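You operate a simulated robot arm through the tools that you are given. There is no shell and no other tool. Be economical: measure what you need, move in short steps, check, and stop when the job is done.

Carry out the task below with a simulated robot arm. There is one attempt and no reset: what you move stays moved.

## Task
Put the orange mic channel on air without any feedback.
Fine: before you unmute it: volume knob right down, both speaker switches off, ON AIR sign lit.

The check looks at the end state, three seconds after you hand in, the way a careful person would. Anything else that was tipped, shoved, dropped, spilled or broken makes it a failure.

## Robot
A 6-joint arm with a two-finger gripper, fixed in place. Base frame: the origin is at the foot of the arm, x ahead of it, y to its left, z up. Readings come in mm, rad, newtons and seconds.
Its first joint turns from -2.897 to 2.897 rad. Payload 2.54 kg.
The tool frame sits at the grasp point between the pads (the TCP): z along the fingers, y along the line on which they close. The tips reach 30 mm beyond it. Largest opening 116 mm; the body of the gripper starts 95 mm behind the TCP.
Orientation is that of the tool frame in the base frame, as a unit quaternion [w, x, y, z]. With the fingers straight down and closing along the base's y, the tool's x points along the base's -x, its y along +y and its z along -z.

## Interface
- The arm moves only by the tool send_rows. Its argument "moves" is a list of rows, each an object (a shift or turn left out is 0, a gripper value left out holds the last) with "angular": the turn, a rotation vector about the base's x, y, z in rad, a list of three; "delta_pos": the shift along the base's x, y, z in mm, a list of three; "gripper": the opening, from 0 (shut) to 1 (fully open). In form: [{"angular": [wx, wy, wz], "delta_pos": [x, y, z], "gripper": gripper}, ...]. A call has 1 to 12 rows; each row is the pose to reach, as a shift and turn from the pose commanded when the call began. A row lasts 0.2 s, in which the tool goes at most 50 mm and 0.15 rad; a call with a longer step from one row to the next is refused whole, and so is a gripper value outside its range. A pose out of reach is approached as far as the arm can. The call stops where the force on the tool passes 40 N (or 10 N more than at its start, if that is more) or the arm is blocked; 0.2 s more then pass. Each finger travels about 72 mm/s and halts on what it meets, pressing with about 41 N; the grip force reading is that of the motor and also rises with nothing between the fingers. The clock runs only during rows and for 0.2 s after the last one: add rows that repeat a pose to give the fingers time. It gives the time, the measured TCP pose, the force on the tool (base axes), the opening and the grip force at its end, in the units of the frame above (readings bear some noise), with the torque about the TCP (base axes, N m) and any sound that the robot's microphone picked up.
- Cameras (640 x 400 px; columns grow to the right, rows downward): "scene" is fixed at [63.2, 501.2, 1358.6]; the picture's right is [-0.43, -0.90, 0.00], its down [-0.73, 0.34, -0.59] and it looks along [0.54, -0.25, -0.81] (base axes); focal length 257 px, centre (320, 200). "wrist" rides on the gripper at [69, -15, -122] in the tool frame; the picture's right is [0.21, 0.98, 0.00], its down [-0.83, 0.18, -0.53] and it looks along [-0.52, 0.12, 0.85] (tool axes); focal length 251 px, centre (320, 200). There is no depth. A picture from a camera that has moved, and an enlarged one, comes with that camera's place and axes in the base frame and with its lens. The place of the scene camera against the robot may be out by one fixed shift of up to 25 mm in any direction.
- camera(camera): a new picture of that camera. The clock stands still meanwhile.
- close_up(camera, box): a new picture of the part [left, top, right, bottom] of that camera's present view, enlarged. The clock stands still meanwhile.
- hand_in(): hands the job in; it is judged then, once.

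Work in short steps. Places have to be worked out from the pictures, the camera data and where the tool is seen: move nearer, look again, correct. Check each grasp and each placing, and mend what went wrong. You have 120 turns and 84 pictures in all, those below and enlarged ones among them. Open the gripper and draw the arm clear of the work before you hand the job in, unless the task says otherwise; then end with one line.

The tools are called after "Request:" as a command line: name --argument value ..., lists and objects as JSON in quotes. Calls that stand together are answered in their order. send_rows: Moves the arm, as the interface text tells. Its arguments: {"type":"object","properties":{"moves":{"type":"array","items":{"type":"object","properties":{"angular":{"type":"array","items":{"type":"number"}},"delta_pos":{"type":"array","items":{"type":"number"}},"gripper":{"type":"number"}}}}},"required":["moves"]} The other tools are called the same way: camera (camera) takes a picture; close_up (camera, box) takes an enlarged picture of a part of a camera's view; hand_in () hands the job in.

At the start:

```text
clock: 0.0
tool_pos: [437.7, 99.2, 1043.9]
tool_rot: [0.001, 0.0, 1.0, 0.0]
force: [0.2, -0.7, 0.0]
ft_torque: [0.0, 0.01, 0.03]
grip_width: 116.0
finger_force: 0.1
```

scene: 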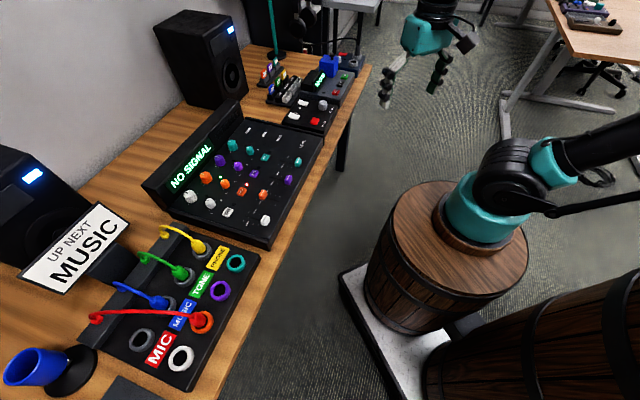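
wrist: 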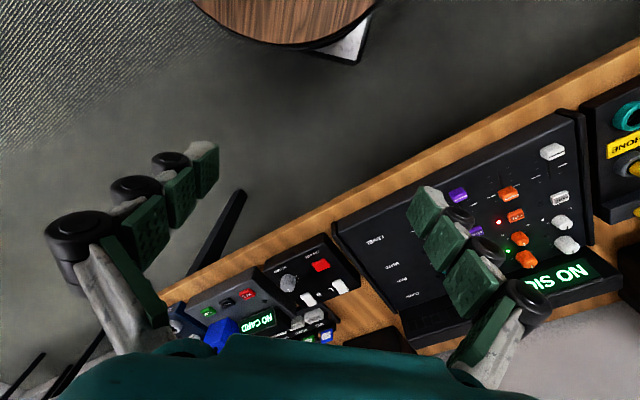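

I'll look closely at the panels before moving anything.

Request:
close_up --camera "scene" --box '[150, 90, 340, 250]'

Request:
close_up --camera "scene" --box '[240, 30, 370, 140]'

Request:
close_up --camera "scene" --box '[0, 190, 270, 400]'

```text
2.50 times, centred on (245, 170) of scene
camera zoom: at [63.2, 501.2, 1358.6], right [-0.43, -0.9, 0.0], down [-0.73, 0.34, -0.59], along [0.54, -0.25, -0.81], focal length 643 px, centre (508, 275)
```

zoom: 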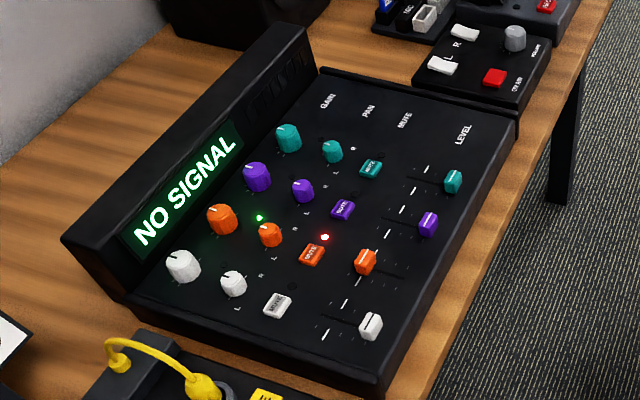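

```text
3.64 times, centred on (305, 85) of scene
camera zoom: at [63.2, 501.2, 1358.6], right [-0.43, -0.9, 0.0], down [-0.73, 0.34, -0.59], along [0.54, -0.25, -0.81], focal length 935 px, centre (374, 618)
```

zoom: 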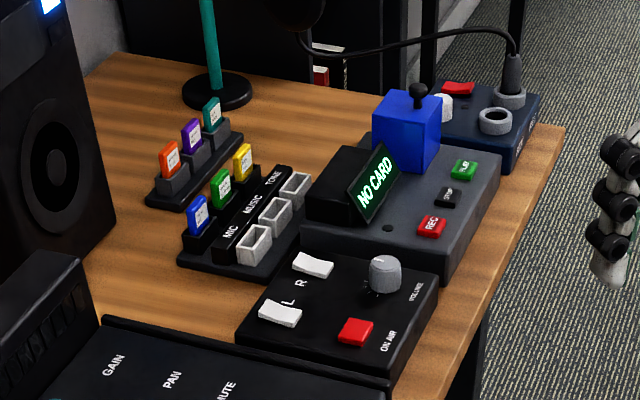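

```text
1.90 times, centred on (135, 295) of scene
camera zoom: at [63.2, 501.2, 1358.6], right [-0.43, -0.9, 0.0], down [-0.73, 0.34, -0.59], along [0.54, -0.25, -0.81], focal length 490 px, centre (672, 19)
```

zoom: 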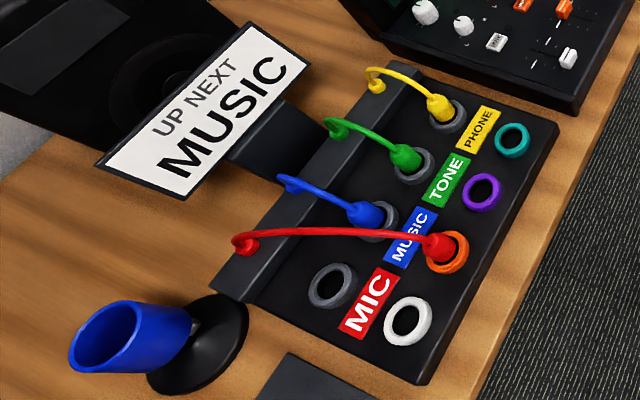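

The red mic lead is already in the orange jack, and orange's MUTE is lit. The box with L/R, VOLUME and ON AIR is near (864,117,760). I'll move closer with the gripper shut to look.

Request:
send_rows --moves '[{"delta_pos": [42, 1, -12], "gripper": 0.0}, {"delta_pos": [84, 2, -24]}, {"delta_pos": [126, 3, -36]}, {"delta_pos": [168, 4, -48]}, {"delta_pos": [210, 5, -60]}, {"delta_pos": [252, 6, -72]}, {"delta_pos": [294, 7, -84]}, {"delta_pos": [320, 8, -94]}, {"delta_pos": [320, 8, -94]}]'

Request:
camera --camera "wrist"

Request:
camera --camera "scene"

```text
clock: 2.0
tool_pos: [757.4, 105.1, 950.3]
tool_rot: [0.001, 0.0, 1.0, 0.0]
force: [0.5, -0.3, -0.2]
ft_torque: [0.01, 0.03, 0.0]
grip_width: 0.0
finger_force: 28.1
```

```text
78 pictures are left
camera wrist: at [688.4, 89.4, 1073.1], right [-0.21, 0.98, 0.0], down [0.83, 0.18, 0.53], along [0.52, 0.11, -0.84], focal length 251 px, centre (320, 200)
```

wrist: 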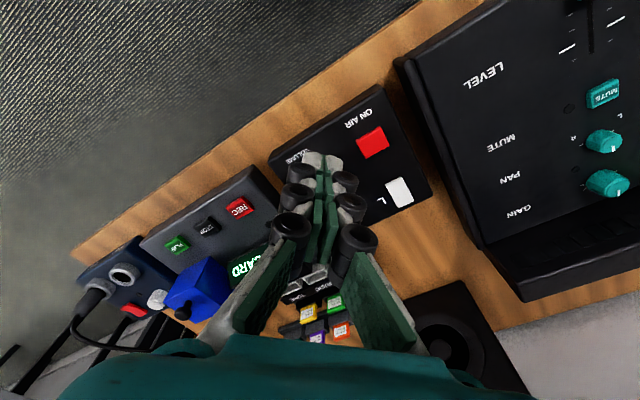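

```text
77 pictures are left
```

scene: 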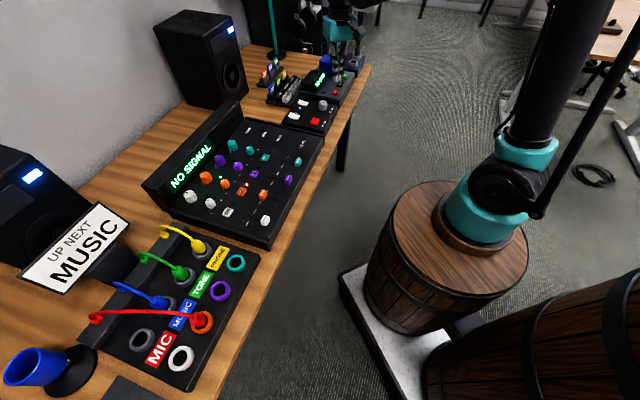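

I place ON AIR at about (785,182) and L at about (850,249), with the knob hidden behind the fingers near (865,125). I'll step to the +y side to see the whole box clear of the fingers.

Request:
send_rows --moves '[{"delta_pos": [-10, 45, 0]}, {"delta_pos": [-20, 90, 0]}, {"delta_pos": [-30, 135, 0]}, {"delta_pos": [-40, 170, -10]}, {"delta_pos": [-40, 170, -10]}]'

Request:
camera --camera "wrist"

```text
clock: 3.2
tool_pos: [717.2, 277.1, 941.0]
tool_rot: [0.001, 0.0, 1.0, 0.0]
force: [0.1, 1.1, -0.3]
ft_torque: [-0.03, -0.02, -0.02]
grip_width: 0.1
finger_force: 28.6
```

```text
76 pictures are left
camera wrist: at [649.2, 259.6, 1063.5], right [-0.21, 0.98, 0.0], down [0.83, 0.18, 0.53], along [0.52, 0.12, -0.84], focal length 251 px, centre (320, 200)
```

wrist: 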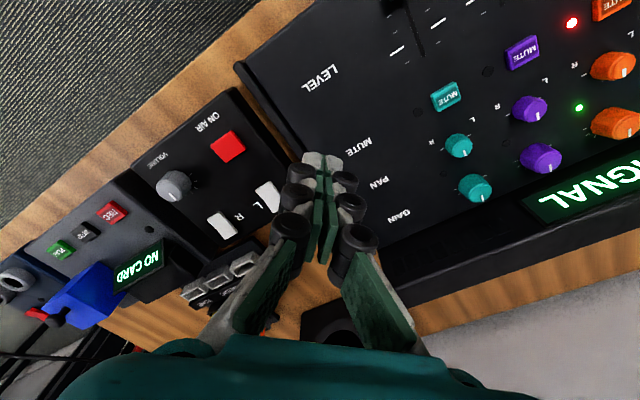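

Request:
close_up --camera "wrist" --box '[130, 90, 300, 250]'

Request:
close_up --camera "wrist" --box '[380, 0, 640, 220]'

```text
2.50 times, centred on (215, 170) of wrist
camera zoom: at [649.2, 259.6, 1063.5], right [-0.21, 0.98, 0.0], down [0.83, 0.18, 0.53], along [0.52, 0.12, -0.84], focal length 629 px, centre (582, 275)
```

zoom: 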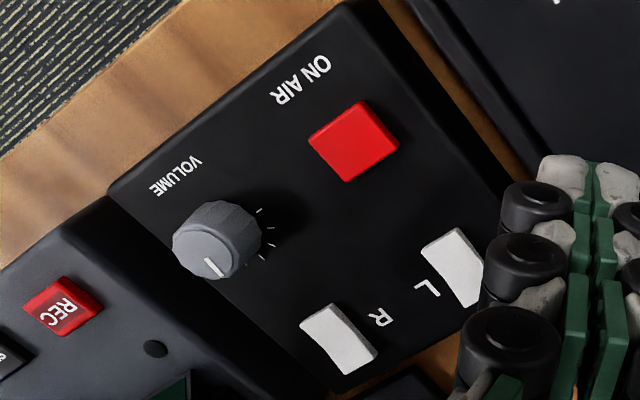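

```text
1.82 times, centred on (510, 110) of wrist
camera zoom: at [649.2, 259.6, 1063.5], right [-0.21, 0.98, 0.0], down [0.83, 0.18, 0.53], along [0.52, 0.12, -0.84], focal length 457 px, centre (-26, 364)
```

zoom: 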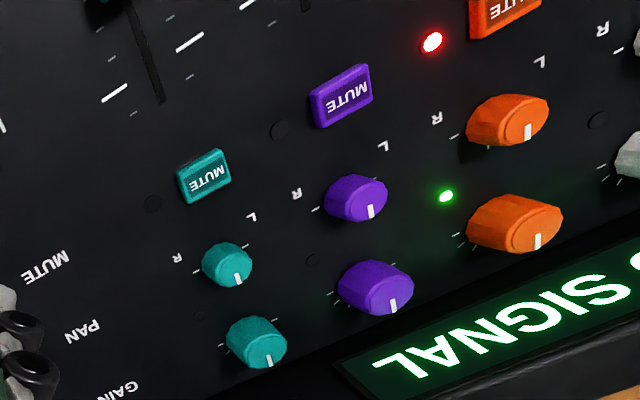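

The knob pointer is at 12 o'clock with the scale running to the operator's left. My estimates are ON AIR (778,175,770), knob (845,110,788), L (839,232) and R (906,169), so the box is turned 45°. I need a closer view of the rockers to read their state.

Request:
send_rows --moves '[{"delta_pos": [40, 20, -10]}, {"delta_pos": [70, 40, -20]}, {"delta_pos": [70, 40, -20]}]'

Request:
close_up --camera "wrist" --box '[80, 100, 280, 260]'

Request:
close_up --camera "scene" --box '[270, 80, 350, 140]'

```text
clock: 4.0
tool_pos: [786.0, 314.8, 919.1]
tool_rot: [0.001, 0.0, 1.0, 0.0]
force: [0.0, 0.0, 1.0]
ft_torque: [0.03, 0.0, -0.02]
grip_width: 0.0
finger_force: 29.2
```

```text
2.50 times, centred on (180, 180) of wrist
camera zoom: at [717.4, 298.5, 1042.3], right [-0.21, 0.98, 0.0], down [0.83, 0.18, 0.53], along [0.52, 0.12, -0.84], focal length 629 px, centre (670, 250)
```

zoom: 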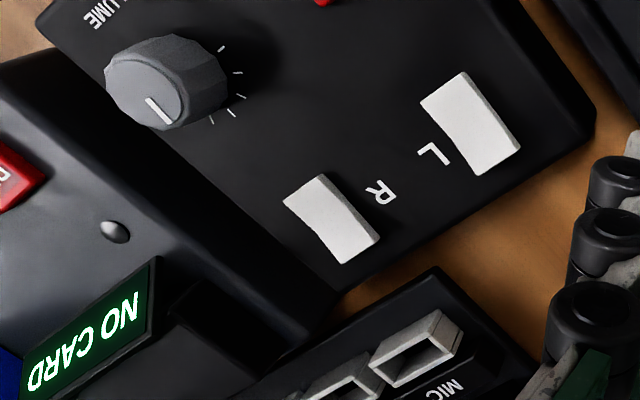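

```text
6.67 times, centred on (310, 110) of scene
camera zoom: at [63.2, 501.2, 1358.6], right [-0.43, -0.9, 0.0], down [-0.73, 0.34, -0.59], along [0.54, -0.25, -0.81], focal length 1714 px, centre (387, 800)
```

zoom: 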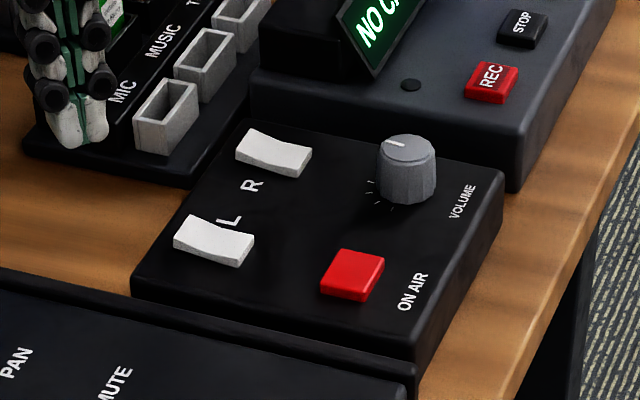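

Both rockers look to be in the same position, and the speakers' blue LEDs are lit, so both are on. I'll turn the tool 45° to square up with the box and hover over ON AIR.

Request:
send_rows --moves '[{"angular": [0, 0, 0.14], "delta_pos": [-2, -25, 0]}, {"angular": [0, 0, 0.28], "delta_pos": [-4, -55, 0]}, {"angular": [0, 0, 0.42], "delta_pos": [-6, -85, -10]}, {"angular": [0, 0, 0.56], "delta_pos": [-7, -115, -30]}, {"angular": [0, 0, 0.7], "delta_pos": [-8, -140, -60]}, {"angular": [0, 0, 0.785], "delta_pos": [-8, -140, -90]}, {"angular": [0, 0, 0.785], "delta_pos": [-8, -140, -90]}]'

Request:
camera --camera "wrist"

Request:
close_up --camera "scene" --box '[250, 60, 370, 140]'

```text
clock: 5.6
tool_pos: [779.6, 175.5, 830.5]
tool_rot: [0.002, -0.384, 0.923, 0.0]
force: [-0.3, 0.8, -0.2]
ft_torque: [-0.01, 0.0, 0.0]
grip_width: 0.1
finger_force: 28.7
```

```text
71 pictures are left
camera wrist: at [743.4, 114.2, 953.4], right [-0.84, 0.54, 0.0], down [0.45, 0.71, 0.53], along [0.29, 0.45, -0.84], focal length 251 px, centre (320, 200)
```

wrist: 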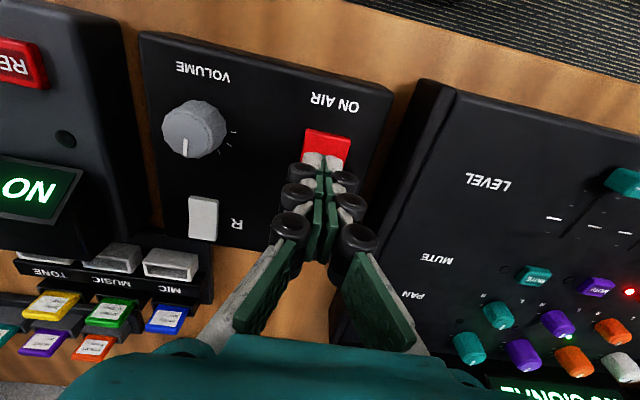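

```text
5.00 times, centred on (310, 100) of scene
camera zoom: at [63.2, 501.2, 1358.6], right [-0.43, -0.9, 0.0], down [-0.73, 0.34, -0.59], along [0.54, -0.25, -0.81], focal length 1286 px, centre (370, 700)
```

zoom: 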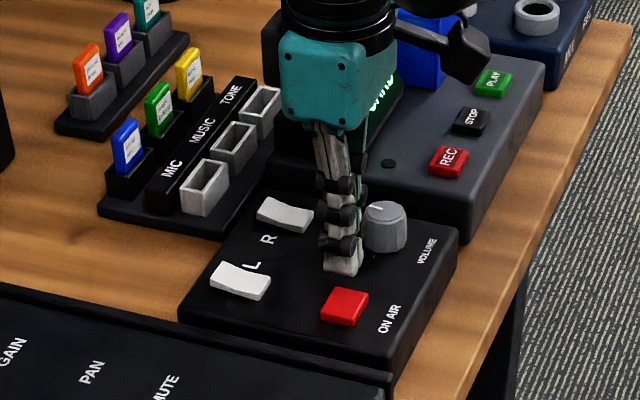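

The tip is almost over the button, about 4 mm too far in +x. I'll shift and press down slowly, then lift.

Request:
send_rows --moves '[{"delta_pos": [-4, -1, -12]}, {"delta_pos": [-4, -1, -22]}, {"delta_pos": [-4, -1, -27]}, {"delta_pos": [-4, -1, -30]}, {"delta_pos": [-4, -1, -32]}, {"delta_pos": [-4, -1, -34]}]'

Request:
camera --camera "scene"

```text
clock: 7.0
tool_pos: [775.5, 175.4, 796.8]
tool_rot: [0.001, -0.382, 0.924, 0.001]
force: [-0.9, -4.2, 14.2]
ft_torque: [-0.13, 0.01, 0.01]
grip_width: 6.1
finger_force: 28.2
heard: click
```

```text
69 pictures are left
```

scene: 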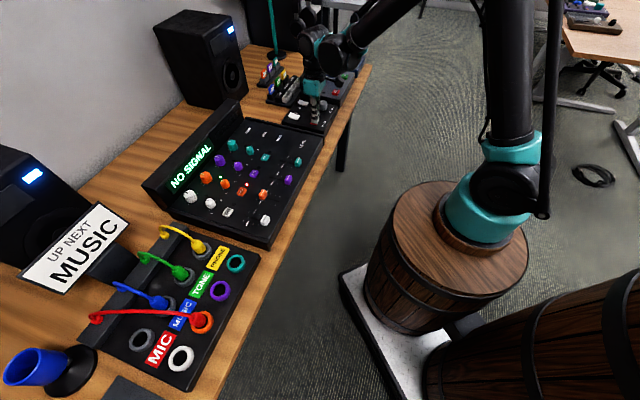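

I heard a click. I'll lift off and look for the lit ON AIR sign.

Request:
send_rows --moves '[{"delta_pos": [0, 0, 20]}, {"delta_pos": [0, 0, 40]}, {"delta_pos": [0, 0, 60]}, {"delta_pos": [0, 0, 60], "gripper": 0}]'

Request:
close_up --camera "scene" --box '[130, 0, 370, 220]'

Request:
camera --camera "wrist"

```text
clock: 8.0
tool_pos: [775.5, 176.1, 857.2]
tool_rot: [0.001, -0.382, 0.924, 0.001]
force: [0.6, 0.7, 0.1]
ft_torque: [0.01, 0.01, 0.03]
grip_width: 0.0
finger_force: 28.9
```

```text
1.82 times, centred on (250, 110) of scene
camera zoom: at [63.2, 501.2, 1358.6], right [-0.43, -0.9, 0.0], down [-0.73, 0.34, -0.59], along [0.54, -0.25, -0.81], focal length 468 px, centre (447, 364)
```

zoom: 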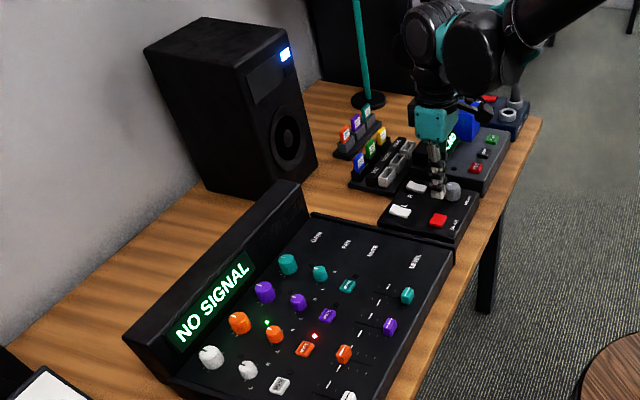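

```text
67 pictures are left
camera wrist: at [737.9, 114.8, 980.2], right [-0.84, 0.54, 0.0], down [0.46, 0.71, 0.53], along [0.29, 0.45, -0.84], focal length 251 px, centre (320, 200)
```

wrist: 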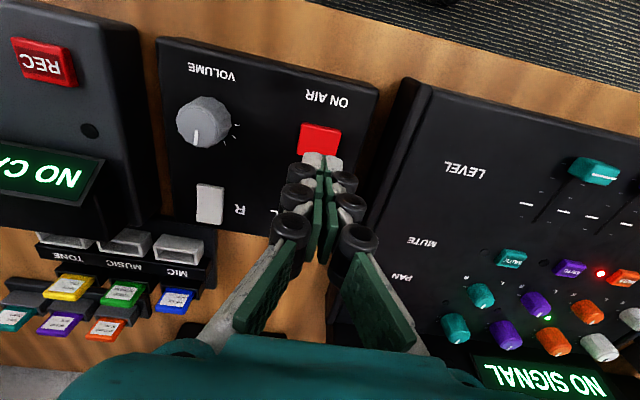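

I see no obviously lit sign yet. I'll zoom in on the dark right half of the mixer's display and the button.

Request:
close_up --camera "scene" --box '[190, 90, 270, 150]'

Request:
close_up --camera "scene" --box '[240, 0, 370, 80]'

```text
6.67 times, centred on (230, 120) of scene
camera zoom: at [63.2, 501.2, 1358.6], right [-0.43, -0.9, 0.0], down [-0.73, 0.34, -0.59], along [0.54, -0.25, -0.81], focal length 1714 px, centre (920, 733)
```

zoom: 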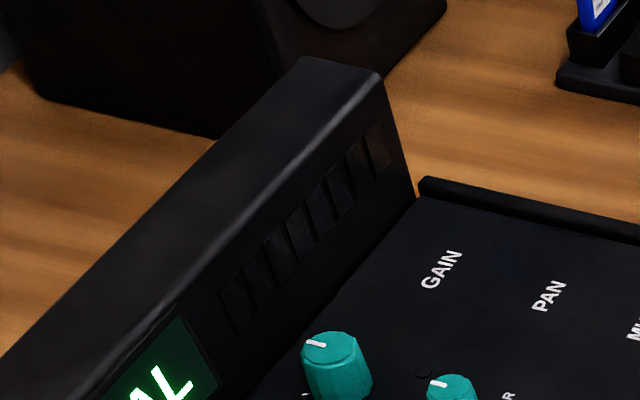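

```text
4.92 times, centred on (305, 40) of scene
camera zoom: at [63.2, 501.2, 1358.6], right [-0.43, -0.9, 0.0], down [-0.73, 0.34, -0.59], along [0.54, -0.25, -0.81], focal length 1266 px, centre (394, 988)
```

zoom: 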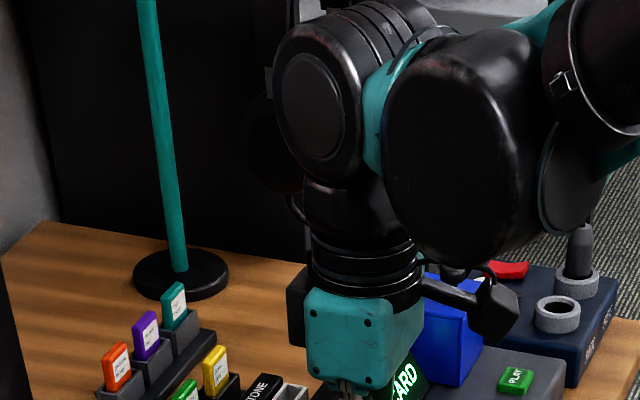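

That's only a level meter. The sign is probably on top of the teal pole, above the scene view. I'll back up, raise the tool and tilt the wrist camera forward to see it.

Request:
send_rows --moves '[{"angular": [0, 0, -0.14], "delta_pos": [-20, -10, 40]}, {"angular": [0, 0, -0.28], "delta_pos": [-40, -20, 80]}, {"angular": [0, 0, -0.42], "delta_pos": [-60, -30, 120]}, {"angular": [0, 0, -0.56], "delta_pos": [-80, -30, 160]}, {"angular": [0, 0, -0.7], "delta_pos": [-110, -30, 195]}, {"angular": [0, 0, -0.785], "delta_pos": [-140, -30, 220]}, {"angular": [0, 0, -0.785], "delta_pos": [-140, -30, 220]}]'

Request:
send_rows --moves '[{"angular": [0, -0.14, 0]}, {"angular": [0, -0.28, 0]}, {"angular": [0, -0.42, 0]}, {"angular": [0, -0.56, 0]}, {"angular": [0, -0.7, 0]}, {"angular": [0, -0.84, 0]}, {"angular": [0, -0.84, 0]}]'

Request:
camera --camera "wrist"

```text
clock: 9.6
tool_pos: [635.0, 147.1, 1077.2]
tool_rot: [0.001, 0.001, 1.0, 0.0]
force: [-0.7, 1.3, -0.6]
ft_torque: [-0.04, 0.03, 0.02]
grip_width: 0.0
finger_force: 29.1
```

```text
clock: 11.2
tool_pos: [635.6, 147.3, 1076.8]
tool_rot: [0.41, 0.0, 0.912, 0.0]
force: [0.1, -0.1, -0.3]
ft_torque: [0.01, 0.03, -0.02]
grip_width: 0.0
finger_force: 28.6
```

```text
64 pictures are left
camera wrist: at [498.4, 130.5, 1108.1], right [-0.14, 0.98, -0.16], down [0.15, 0.18, 0.97], along [0.98, 0.12, -0.17], focal length 251 px, centre (320, 200)
```

wrist: 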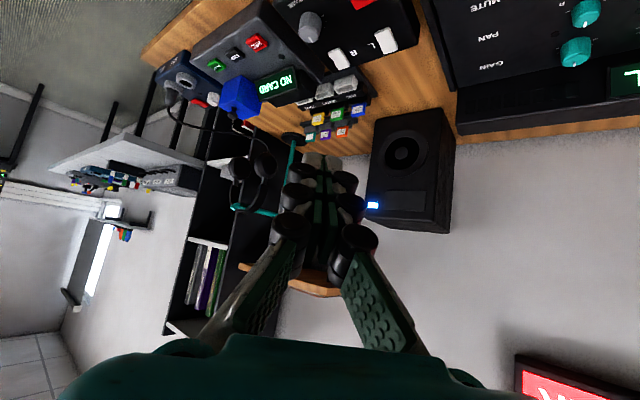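

The teal pole is a headphone stand. A red sign shows at bottom right, on the wall, so I'll zoom in on it.

Request:
close_up --camera "wrist" --box '[480, 320, 640, 400]'

```text
4.00 times, centred on (560, 360) of wrist
camera zoom: at [498.4, 130.5, 1108.1], right [-0.14, 0.98, -0.16], down [0.15, 0.18, 0.97], along [0.98, 0.12, -0.17], focal length 1006 px, centre (-640, -440)
```

zoom: 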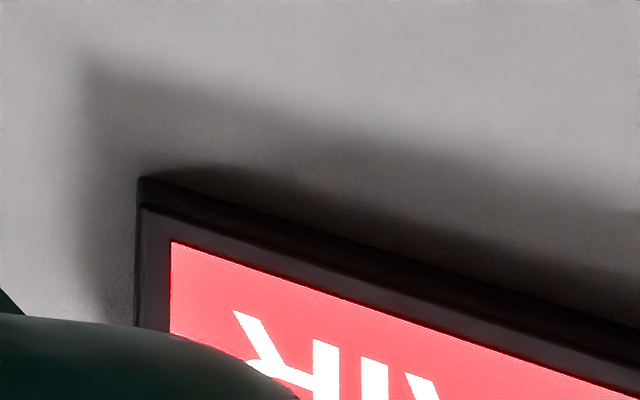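

The ON AIR sign is lit. Next is the L rocker: I'll level the tool, turn it back to 45° and hover over its near end at about (830,226).

Request:
send_rows --moves '[{"angular": [0, 0.14, 0]}, {"angular": [0, 0.28, 0]}, {"angular": [0, 0.42, 0]}, {"angular": [0, 0.56, 0]}, {"angular": [0, 0.7, 0]}, {"angular": [0, 0.84, 0]}, {"angular": [0, 0.84, 0]}]'

Request:
send_rows --moves '[{"angular": [0, 0, 0.1], "delta_pos": [25, 10, -25]}, {"angular": [0, 0, 0.2], "delta_pos": [50, 20, -50]}, {"angular": [0, 0, 0.3], "delta_pos": [75, 30, -80]}, {"angular": [0, 0, 0.4], "delta_pos": [100, 40, -110]}, {"angular": [0, 0, 0.5], "delta_pos": [125, 50, -140]}, {"angular": [0, 0, 0.6], "delta_pos": [150, 60, -170]}, {"angular": [0, 0, 0.7], "delta_pos": [175, 70, -200]}, {"angular": [0, 0, 0.785], "delta_pos": [195, 79, -232]}, {"angular": [0, 0, 0.785], "delta_pos": [195, 79, -232]}]'

Request:
camera --camera "wrist"

Request:
close_up --camera "scene" --box '[250, 60, 370, 140]'

```text
clock: 12.8
tool_pos: [634.3, 146.1, 1076.6]
tool_rot: [0.0, 0.0, 1.0, 0.0]
force: [0.5, 0.0, 0.0]
ft_torque: [0.01, -0.01, -0.02]
grip_width: 0.0
finger_force: 29.2
```

```text
clock: 14.8
tool_pos: [832.3, 224.5, 843.6]
tool_rot: [0.0, -0.383, 0.924, 0.0]
force: [0.4, -1.2, 0.2]
ft_torque: [0.04, 0.0, 0.01]
grip_width: 0.1
finger_force: 28.8
```

```text
62 pictures are left
camera wrist: at [794.2, 163.2, 966.2], right [-0.84, 0.54, 0.0], down [0.45, 0.71, 0.53], along [0.29, 0.45, -0.84], focal length 251 px, centre (320, 200)
```

wrist: 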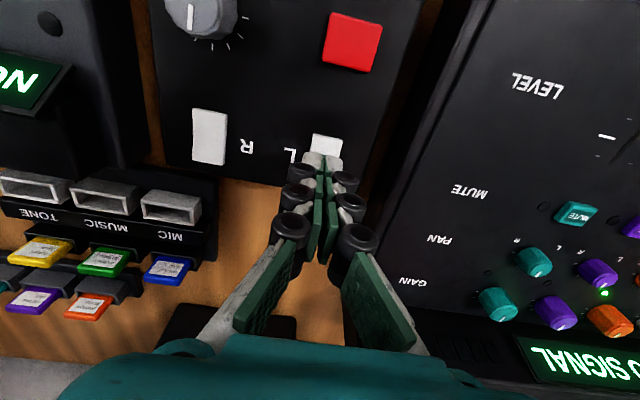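

```text
5.00 times, centred on (310, 100) of scene
camera zoom: at [63.2, 501.2, 1358.6], right [-0.43, -0.9, 0.0], down [-0.73, 0.34, -0.59], along [0.54, -0.25, -0.81], focal length 1286 px, centre (370, 700)
```

zoom: 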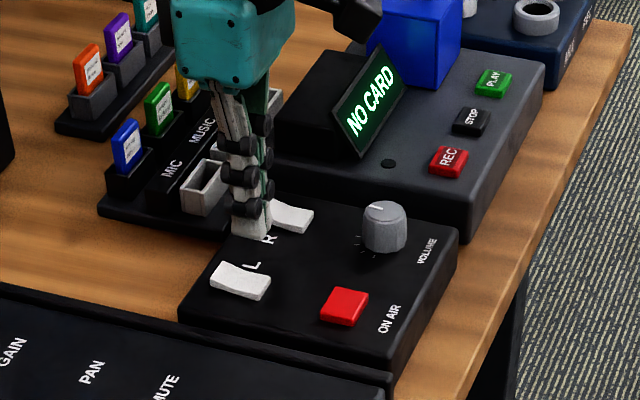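

The tip is over the near end of L. I'll press there gently, then lift and check the speaker LEDs.

Request:
send_rows --moves '[{"delta_pos": [-1, 2, -20]}, {"delta_pos": [-1, 2, -35]}, {"delta_pos": [-1, 2, -41]}, {"delta_pos": [-1, 2, -45]}, {"delta_pos": [-1, 2, -48]}, {"delta_pos": [-1, 2, -51]}]'

Request:
close_up --camera "scene" --box '[0, 0, 370, 240]'

```text
clock: 15.7
tool_pos: [830.7, 226.8, 806.1]
tool_rot: [0.002, -0.383, 0.924, 0.0]
force: [-5.3, -1.5, 19.9]
ft_torque: [0.14, -0.05, 0.06]
grip_width: 6.0
finger_force: 28.2
stopped in row 4: the force on the tool passed its limit at 53 N (the readings are from after the stop); the commanded pose is now the measured one
```

```text
1.67 times, centred on (185, 120) of scene
camera zoom: at [63.2, 501.2, 1358.6], right [-0.43, -0.9, 0.0], down [-0.73, 0.34, -0.59], along [0.54, -0.25, -0.81], focal length 428 px, centre (545, 333)
```

zoom: 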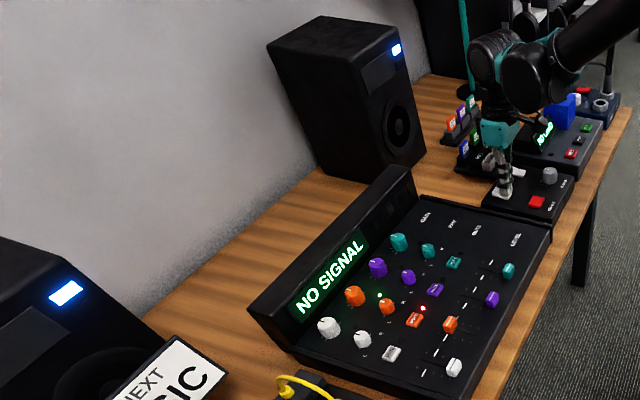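

No click and a firm stop, so the near end is already down. I'll lift and press the far end.

Request:
send_rows --moves '[{"delta_pos": [0, 0, 15]}, {"delta_pos": [8, 8, 20], "gripper": 0}, {"delta_pos": [18, 18, 20]}, {"delta_pos": [20, 18, 10]}, {"delta_pos": [20, 18, 5]}, {"delta_pos": [20, 18, 1]}, {"delta_pos": [20, 18, -2]}, {"delta_pos": [20, 18, -5]}, {"delta_pos": [20, 18, -8]}]'

Request:
close_up --camera "scene" --box '[0, 0, 370, 240]'

```text
clock: 17.3
tool_pos: [850.3, 244.0, 803.8]
tool_rot: [0.003, -0.384, 0.924, -0.001]
force: [-3.0, -1.5, 17.1]
ft_torque: [-0.17, 0.23, -0.02]
grip_width: 6.1
finger_force: 29.3
stopped in row 7: the force on the tool passed its limit at 52 N (the readings are from after the stop); the commanded pose is now the measured one
```

```text
1.67 times, centred on (185, 120) of scene
camera zoom: at [63.2, 501.2, 1358.6], right [-0.43, -0.9, 0.0], down [-0.73, 0.34, -0.59], along [0.54, -0.25, -0.81], focal length 428 px, centre (545, 333)
```

zoom: 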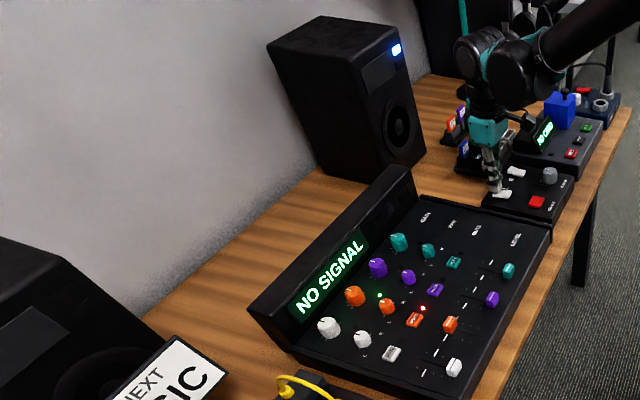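

The left speaker's LED is off, so the far end turns it off. I'll lift, slide over to R's far end at about (914,180) and do the same.

Request:
send_rows --moves '[{"delta_pos": [0, 0, 20]}, {"delta_pos": [15, -15, 35], "gripper": 0}, {"delta_pos": [40, -40, 35]}, {"delta_pos": [64, -64, 35]}, {"delta_pos": [64, -64, 35]}]'

Request:
camera --camera "wrist"

Request:
close_up --camera "scene" --box '[250, 60, 370, 140]'

```text
clock: 18.5
tool_pos: [915.3, 181.7, 837.9]
tool_rot: [0.003, -0.382, 0.924, 0.0]
force: [0.0, 0.1, 0.4]
ft_torque: [0.03, -0.01, 0.02]
grip_width: 0.0
finger_force: 28.5
```

```text
58 pictures are left
camera wrist: at [877.6, 120.5, 959.9], right [-0.84, 0.54, 0.0], down [0.45, 0.71, 0.54], along [0.29, 0.45, -0.84], focal length 251 px, centre (320, 200)
```

wrist: 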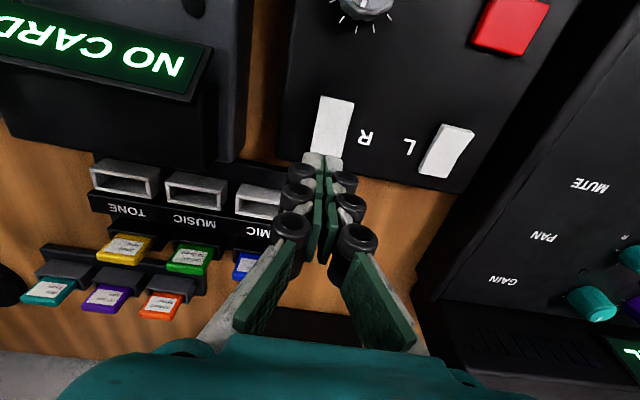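

```text
5.00 times, centred on (310, 100) of scene
camera zoom: at [63.2, 501.2, 1358.6], right [-0.43, -0.9, 0.0], down [-0.73, 0.34, -0.59], along [0.54, -0.25, -0.81], focal length 1286 px, centre (370, 700)
```

zoom: 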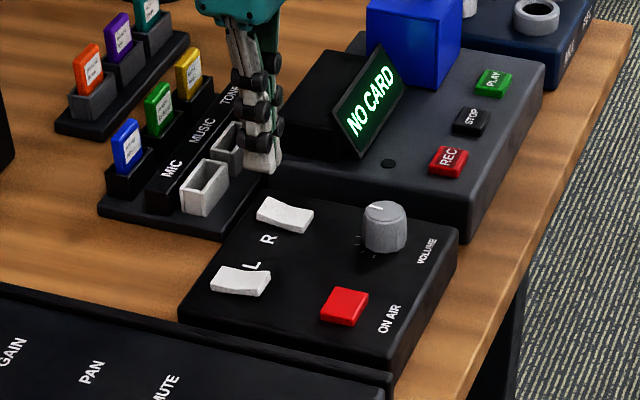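

L's rocker now tilts the other way. The tip lines up over R's far half, so I'll press.

Request:
send_rows --moves '[{"delta_pos": [-1, -1, -15]}, {"delta_pos": [-1, -1, -25]}, {"delta_pos": [-1, -1, -29]}, {"delta_pos": [-1, -1, -32]}, {"delta_pos": [-1, -1, -35]}, {"delta_pos": [-1, -1, -38]}]'

Request:
send_rows --moves '[{"delta_pos": [0, 0, 20]}, {"delta_pos": [0, 0, 40], "gripper": 0}, {"delta_pos": [-20, -20, 70]}, {"delta_pos": [-20, -20, 70]}]'

Request:
close_up --camera "scene" --box '[0, 0, 370, 240]'

Request:
close_up --camera "scene" --box '[250, 60, 370, 140]'

```text
clock: 19.9
tool_pos: [915.2, 178.8, 804.9]
tool_rot: [0.003, -0.383, 0.924, -0.001]
force: [-4.7, -0.9, 17.5]
ft_torque: [-0.14, 0.28, -0.04]
grip_width: 6.1
finger_force: 29.3
stopped in row 6: the force on the tool passed its limit at 48 N (the readings are from after the stop); the commanded pose is now the measured one
```

```text
clock: 20.9
tool_pos: [896.2, 156.2, 871.9]
tool_rot: [0.003, -0.383, 0.924, 0.0]
force: [0.2, -0.2, 0.1]
ft_torque: [-0.03, -0.01, 0.03]
grip_width: 0.1
finger_force: 28.4
```

```text
1.67 times, centred on (185, 120) of scene
camera zoom: at [63.2, 501.2, 1358.6], right [-0.43, -0.9, 0.0], down [-0.73, 0.34, -0.59], along [0.54, -0.25, -0.81], focal length 428 px, centre (545, 333)
```

zoom: 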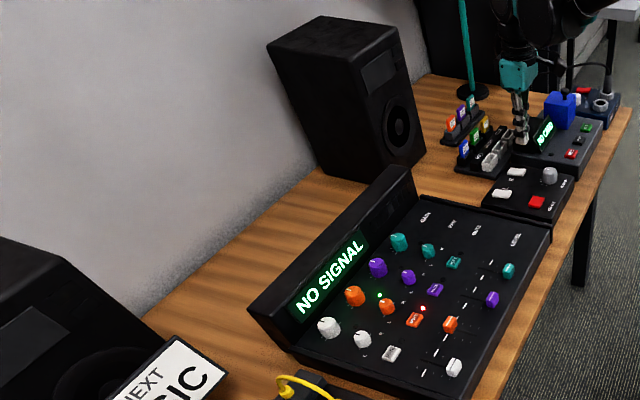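

```text
5.00 times, centred on (310, 100) of scene
camera zoom: at [63.2, 501.2, 1358.6], right [-0.43, -0.9, 0.0], down [-0.73, 0.34, -0.59], along [0.54, -0.25, -0.81], focal length 1286 px, centre (370, 700)
```

zoom: 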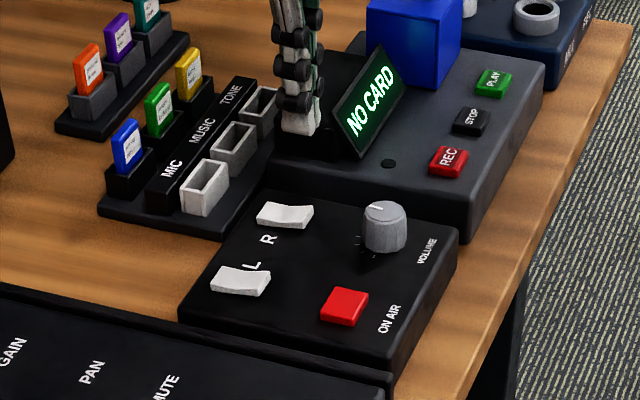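

Both speakers are now off. Next is the volume knob at about (846,109). I'll open the gripper partway and yaw the tool so the closing axis stays clear of the recorder next to it.

Request:
send_rows --moves '[{"angular": [0, 0, -0.145], "delta_pos": [-10, -8, 10], "gripper": 0.5}, {"angular": [0, 0, -0.29], "delta_pos": [-20, -16, 10]}, {"angular": [0, 0, -0.435], "delta_pos": [-30, -24, 10]}, {"angular": [0, 0, -0.58], "delta_pos": [-40, -35, 10]}, {"angular": [0, 0, -0.725], "delta_pos": [-50, -47, 10]}, {"angular": [0, 0, -0.87], "delta_pos": [-50, -47, 10]}, {"angular": [0, 0, -1.0], "delta_pos": [-50, -47, 10]}]'

Request:
send_rows --moves '[{"angular": [0, 0, -0.145]}, {"angular": [0, 0, -0.29]}, {"angular": [0, 0, -0.435]}, {"angular": [0, 0, -0.58]}, {"angular": [0, 0, -0.725]}, {"angular": [0, 0, -0.87]}, {"angular": [0, 0, -1.0]}, {"angular": [0, 0, -1.0]}]'

Request:
camera --camera "wrist"

Request:
close_up --camera "scene" --box '[250, 60, 370, 140]'

```text
clock: 22.5
tool_pos: [845.3, 111.7, 883.9]
tool_rot: [0.002, 0.108, 0.994, -0.002]
force: [0.0, -1.2, -1.1]
ft_torque: [0.0, 0.02, -0.01]
grip_width: 57.9
finger_force: 0.1
```

```text
clock: 24.3
tool_pos: [846.8, 112.5, 885.1]
tool_rot: [0.002, 0.571, 0.821, -0.003]
force: [0.1, -0.5, 0.1]
ft_torque: [-0.01, -0.02, 0.01]
grip_width: 57.7
finger_force: 0.1
```

```text
54 pictures are left
camera wrist: at [808.7, 170.9, 1006.8], right [0.84, 0.54, 0.0], down [0.46, -0.71, 0.54], along [0.29, -0.46, -0.84], focal length 251 px, centre (320, 200)
```

wrist: 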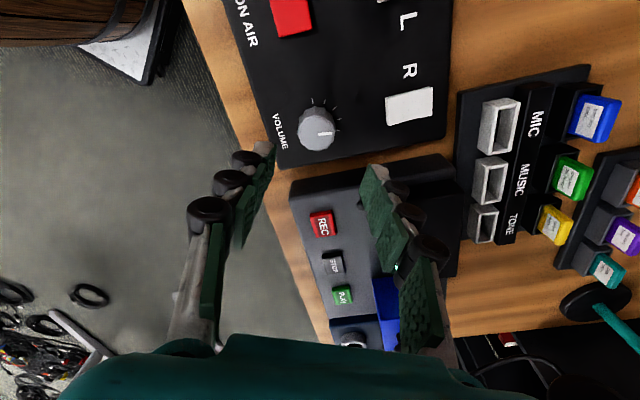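

```text
5.00 times, centred on (310, 100) of scene
camera zoom: at [63.2, 501.2, 1358.6], right [-0.43, -0.9, 0.0], down [-0.73, 0.34, -0.59], along [0.54, -0.25, -0.81], focal length 1286 px, centre (370, 700)
```

zoom: 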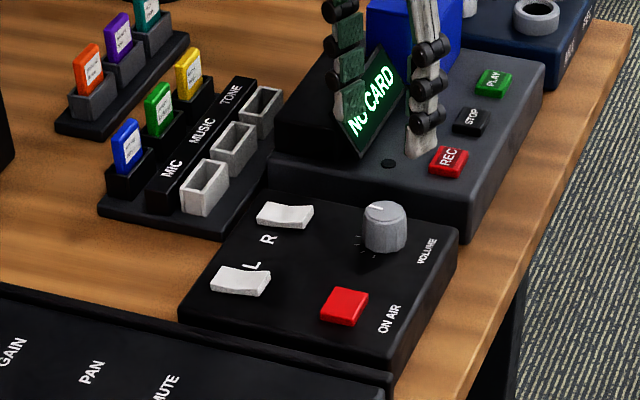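

Request:
close_up --camera "wrist" --box '[260, 80, 380, 160]'

```text
5.00 times, centred on (320, 120) of wrist
camera zoom: at [808.7, 170.9, 1006.8], right [0.84, 0.54, 0.0], down [0.46, -0.71, 0.54], along [0.29, -0.46, -0.84], focal length 1257 px, centre (320, 600)
```

zoom: 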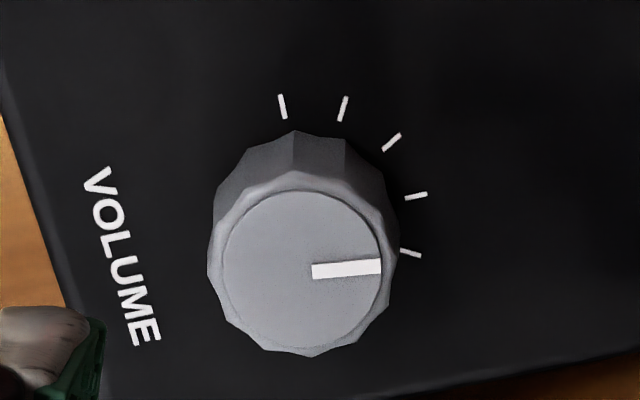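

The scale has about 7 ticks over ±84°, with the pointer just past 12 o'clock, so zero should be roughly 97° counter-clockwise. I'll centre on (843.5,109.7), descend to z≈800 and grip.

Request:
send_rows --moves '[{"delta_pos": [-3, -3, -25]}, {"delta_pos": [-3, -3, -50]}, {"delta_pos": [-3, -3, -68]}, {"delta_pos": [-3, -3, -78]}, {"delta_pos": [-3, -3, -84]}, {"delta_pos": [-3, -3, -84]}]'

Request:
camera --camera "wrist"

Request:
close_up --camera "scene" --box '[270, 80, 360, 140]'

```text
clock: 25.7
tool_pos: [842.0, 107.8, 799.8]
tool_rot: [0.001, 0.571, 0.821, -0.003]
force: [-0.6, -0.4, -0.4]
ft_torque: [-0.01, 0.02, 0.04]
grip_width: 58.0
finger_force: 0.0
```

```text
51 pictures are left
camera wrist: at [803.9, 166.8, 922.7], right [0.84, 0.54, 0.0], down [0.46, -0.71, 0.54], along [0.29, -0.45, -0.84], focal length 251 px, centre (320, 200)
```

wrist: 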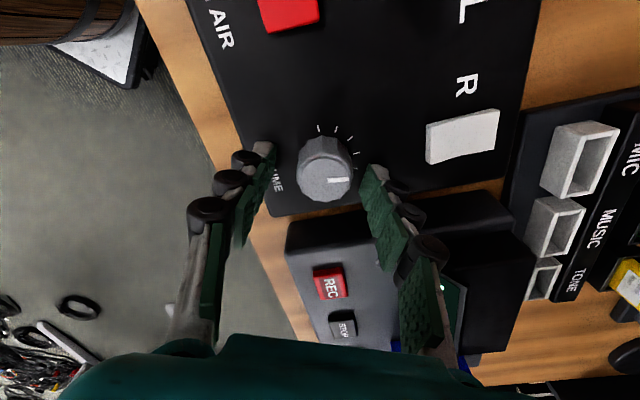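

```text
6.67 times, centred on (315, 110) of scene
camera zoom: at [63.2, 501.2, 1358.6], right [-0.43, -0.9, 0.0], down [-0.73, 0.34, -0.59], along [0.54, -0.25, -0.81], focal length 1714 px, centre (353, 800)
```

zoom: 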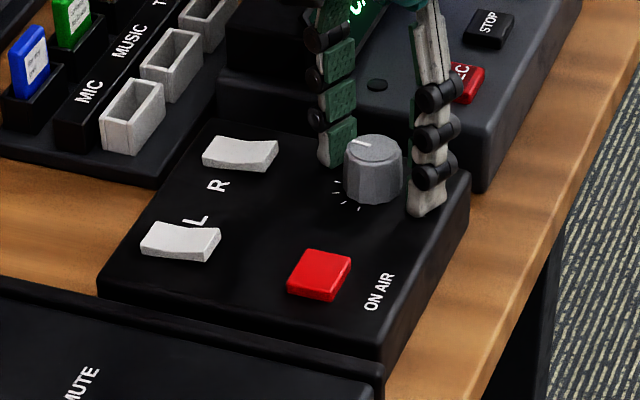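

The knob is about 3 mm off centre toward (+x,+y). I'll correct that and close on it.

Request:
send_rows --moves '[{"delta_pos": [3, 2, 0]}, {"delta_pos": [3, 2, -1], "gripper": 0.2}, {"delta_pos": [3, 2, -1]}, {"delta_pos": [3, 2, -1]}]'

Request:
camera --camera "wrist"

```text
clock: 26.7
tool_pos: [843.5, 110.4, 799.5]
tool_rot: [0.002, 0.57, 0.821, -0.004]
force: [-12.4, -6.2, 16.6]
ft_torque: [-0.05, 0.19, 0.0]
grip_width: 34.2
finger_force: 13.0
```

```text
49 pictures are left
camera wrist: at [805.4, 169.3, 922.4], right [0.84, 0.54, -0.01], down [0.46, -0.71, 0.54], along [0.29, -0.45, -0.84], focal length 251 px, centre (320, 200)
```

wrist: 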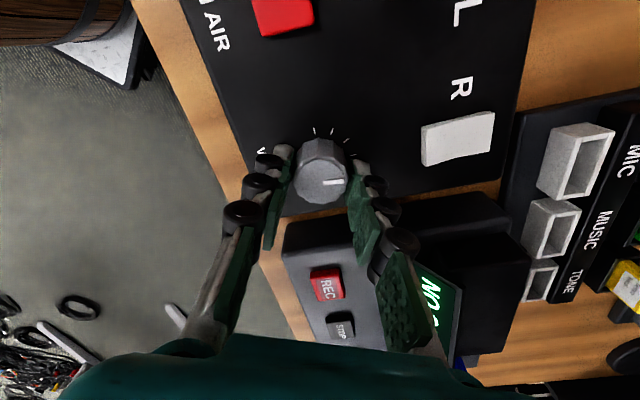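

It's gripped at 34 mm with a small side load. I'll relieve that by shifting back slightly and up, then turn counter-clockwise 0.3 rad and check.

Request:
send_rows --moves '[{"delta_pos": [-1.5, -1, 1.5], "gripper": 0.15}, {"delta_pos": [-1.5, -1, 1.5]}, {"angular": [0, 0, 0.1], "delta_pos": [-1.5, -1, 1.5]}, {"angular": [0, 0, 0.2], "delta_pos": [-1.5, -1, 1.5]}, {"angular": [0, 0, 0.3], "delta_pos": [-1.5, -1, 1.5]}]'

Request:
close_up --camera "wrist" --box '[240, 100, 420, 220]'

```text
clock: 27.9
tool_pos: [843.2, 110.1, 799.5]
tool_rot: [0.001, 0.441, 0.898, -0.003]
force: [-14.7, 7.5, -15.3]
ft_torque: [-0.01, 0.25, -0.03]
grip_width: 32.6
finger_force: 44.9
```

```text
3.33 times, centred on (330, 160) of wrist
camera zoom: at [789.7, 155.4, 922.6], right [0.64, 0.77, 0.0], down [0.65, -0.54, 0.54], along [0.41, -0.35, -0.84], focal length 838 px, centre (287, 333)
```

zoom: 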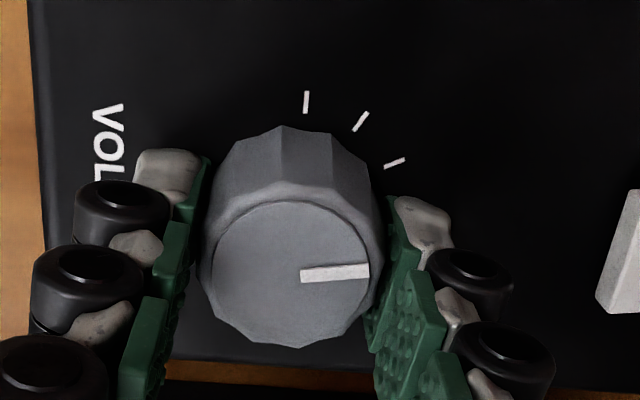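

The knob turns with the fingers. I'll continue counter-clockwise, easing the position slightly.

Request:
send_rows --moves '[{"angular": [0, 0, 0.1], "delta_pos": [-1, 0.5, -1]}, {"angular": [0, 0, 0.2], "delta_pos": [-1, 0.5, -1]}, {"angular": [0, 0, 0.3], "delta_pos": [-1, 0.5, -1]}, {"angular": [0, 0, 0.4], "delta_pos": [-1, 0.5, -1]}, {"angular": [0, 0, 0.5], "delta_pos": [-1, 0.5, -1]}, {"angular": [0, 0, 0.6], "delta_pos": [-1, 0.5, -1]}, {"angular": [0, 0, 0.7], "delta_pos": [-1, 0.5, -1]}]'

Request:
close_up --camera "wrist" --box '[240, 100, 420, 220]'

Request:
close_up --camera "scene" --box '[270, 80, 360, 140]'

```text
clock: 29.4
tool_pos: [844.4, 113.4, 801.0]
tool_rot: [0.003, 0.138, 0.99, 0.001]
force: [2.5, 8.5, 2.9]
ft_torque: [0.06, 0.14, 0.01]
grip_width: 32.9
finger_force: 44.9
stopped in row 7: the force on the tool passed its limit at 41 N (the readings are from after the stop); the commanded pose is now the measured one
```

```text
3.33 times, centred on (330, 160) of wrist
camera zoom: at [773.5, 115.4, 922.4], right [0.06, 1.0, 0.0], down [0.84, -0.05, 0.54], along [0.54, -0.03, -0.84], focal length 838 px, centre (287, 333)
```

zoom: 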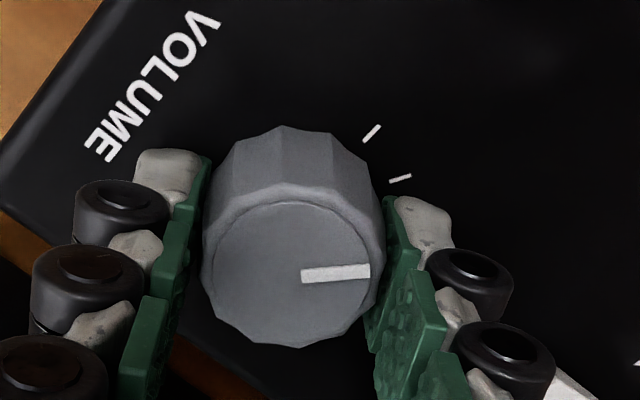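

```text
6.67 times, centred on (315, 110) of scene
camera zoom: at [63.2, 501.2, 1358.6], right [-0.43, -0.9, 0.0], down [-0.73, 0.34, -0.59], along [0.54, -0.25, -0.81], focal length 1714 px, centre (353, 800)
```

zoom: 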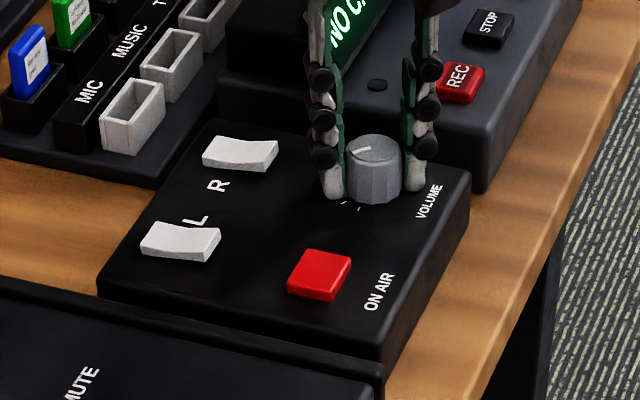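

It has turned about 54° so far, and the force came from my centre being off in y (the knob axis is nearer y≈114). I'll continue around the corrected centre.

Request:
send_rows --moves '[{"angular": [0, 0, 0.0], "delta_pos": [0, 0.7, 0]}, {"angular": [0, 0, 0.1], "delta_pos": [0, 0.8, 0]}, {"angular": [0, 0, 0.2], "delta_pos": [0, 0.8, 0]}, {"angular": [0, 0, 0.3], "delta_pos": [0, 0.8, 0]}, {"angular": [0, 0, 0.4], "delta_pos": [0, 0.8, 0]}]'

Request:
close_up --camera "wrist" --box '[240, 100, 420, 220]'

```text
clock: 30.6
tool_pos: [845.1, 113.3, 800.7]
tool_rot: [0.003, -0.063, 0.998, 0.0]
force: [4.3, 17.5, 0.8]
ft_torque: [0.48, -0.41, -0.05]
grip_width: 32.8
finger_force: 44.6
```

```text
3.33 times, centred on (330, 160) of wrist
camera zoom: at [777.6, 88.4, 922.4], right [-0.34, 0.94, 0.0], down [0.79, 0.28, 0.54], along [0.51, 0.18, -0.84], focal length 838 px, centre (287, 333)
```

zoom: 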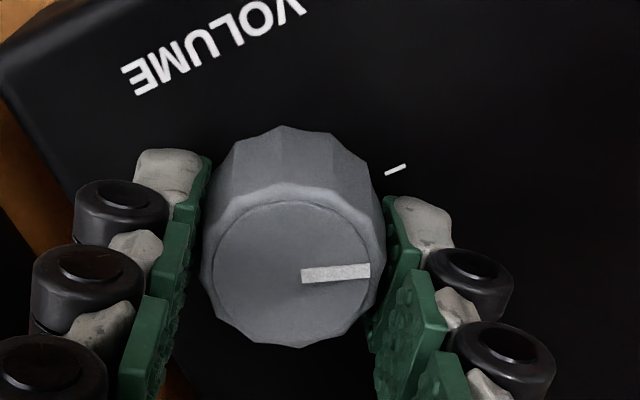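

About 77° done and one tick remains, roughly 25° away. I'll continue carefully.

Request:
send_rows --moves '[{"angular": [0, 0, 0.08]}, {"angular": [0, 0, 0.16]}, {"angular": [0, 0, 0.24]}, {"angular": [0, 0, 0.32]}]'

Request:
close_up --camera "wrist" --box '[240, 100, 420, 220]'

```text
clock: 31.6
tool_pos: [844.2, 114.0, 799.9]
tool_rot: [0.004, -0.22, 0.975, 0.001]
force: [6.4, 38.3, 1.5]
ft_torque: [0.73, 0.42, -0.06]
grip_width: 33.0
finger_force: 44.9
```

```text
3.33 times, centred on (330, 160) of wrist
camera zoom: at [788.0, 69.2, 922.4], right [-0.61, 0.79, 0.0], down [0.66, 0.52, 0.54], along [0.43, 0.33, -0.84], focal length 838 px, centre (287, 333)
```

zoom: 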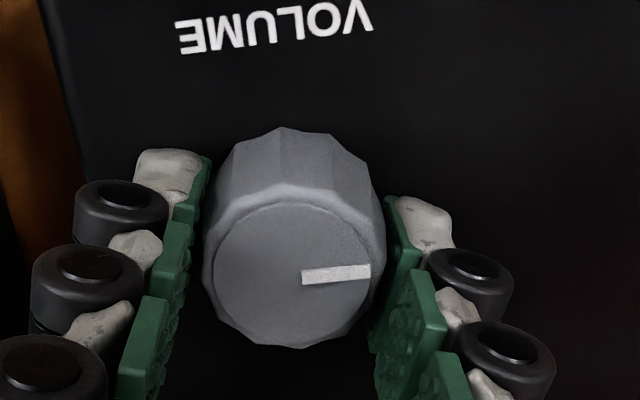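

The pointer is now at about 9 o'clock, near the last tick, with no end-stop torque yet. I'll relieve the side force and turn a bit more to find the stop.

Request:
send_rows --moves '[{"delta_pos": [0, 1.5, 0]}, {"delta_pos": [0, 1.5, 0], "angular": [0, 0, 0.06]}, {"delta_pos": [0, 1.5, 0], "angular": [0, 0, 0.12]}, {"delta_pos": [0, 1.5, 0], "angular": [0, 0, 0.2]}]'

Request:
close_up --camera "wrist" --box '[240, 100, 420, 220]'

```text
clock: 32.6
tool_pos: [843.9, 115.2, 800.2]
tool_rot: [0.004, -0.316, 0.949, 0.001]
force: [-5.5, 29.8, 18.9]
ft_torque: [0.71, 0.28, -0.66]
grip_width: 33.1
finger_force: 45.4
```

```text
3.33 times, centred on (330, 160) of wrist
camera zoom: at [797.0, 59.3, 922.4], right [-0.76, 0.65, 0.0], down [0.55, 0.64, 0.54], along [0.35, 0.41, -0.84], focal length 838 px, centre (287, 333)
```

zoom: 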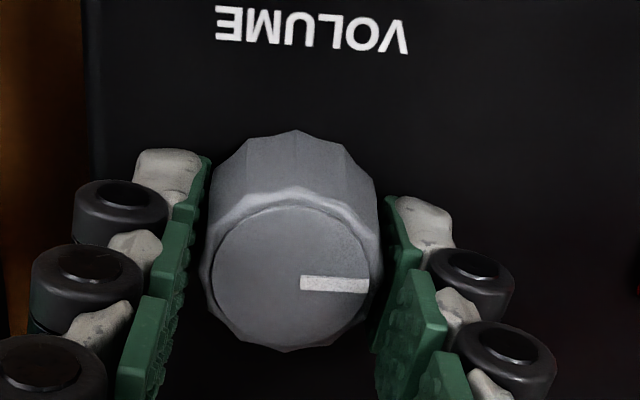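

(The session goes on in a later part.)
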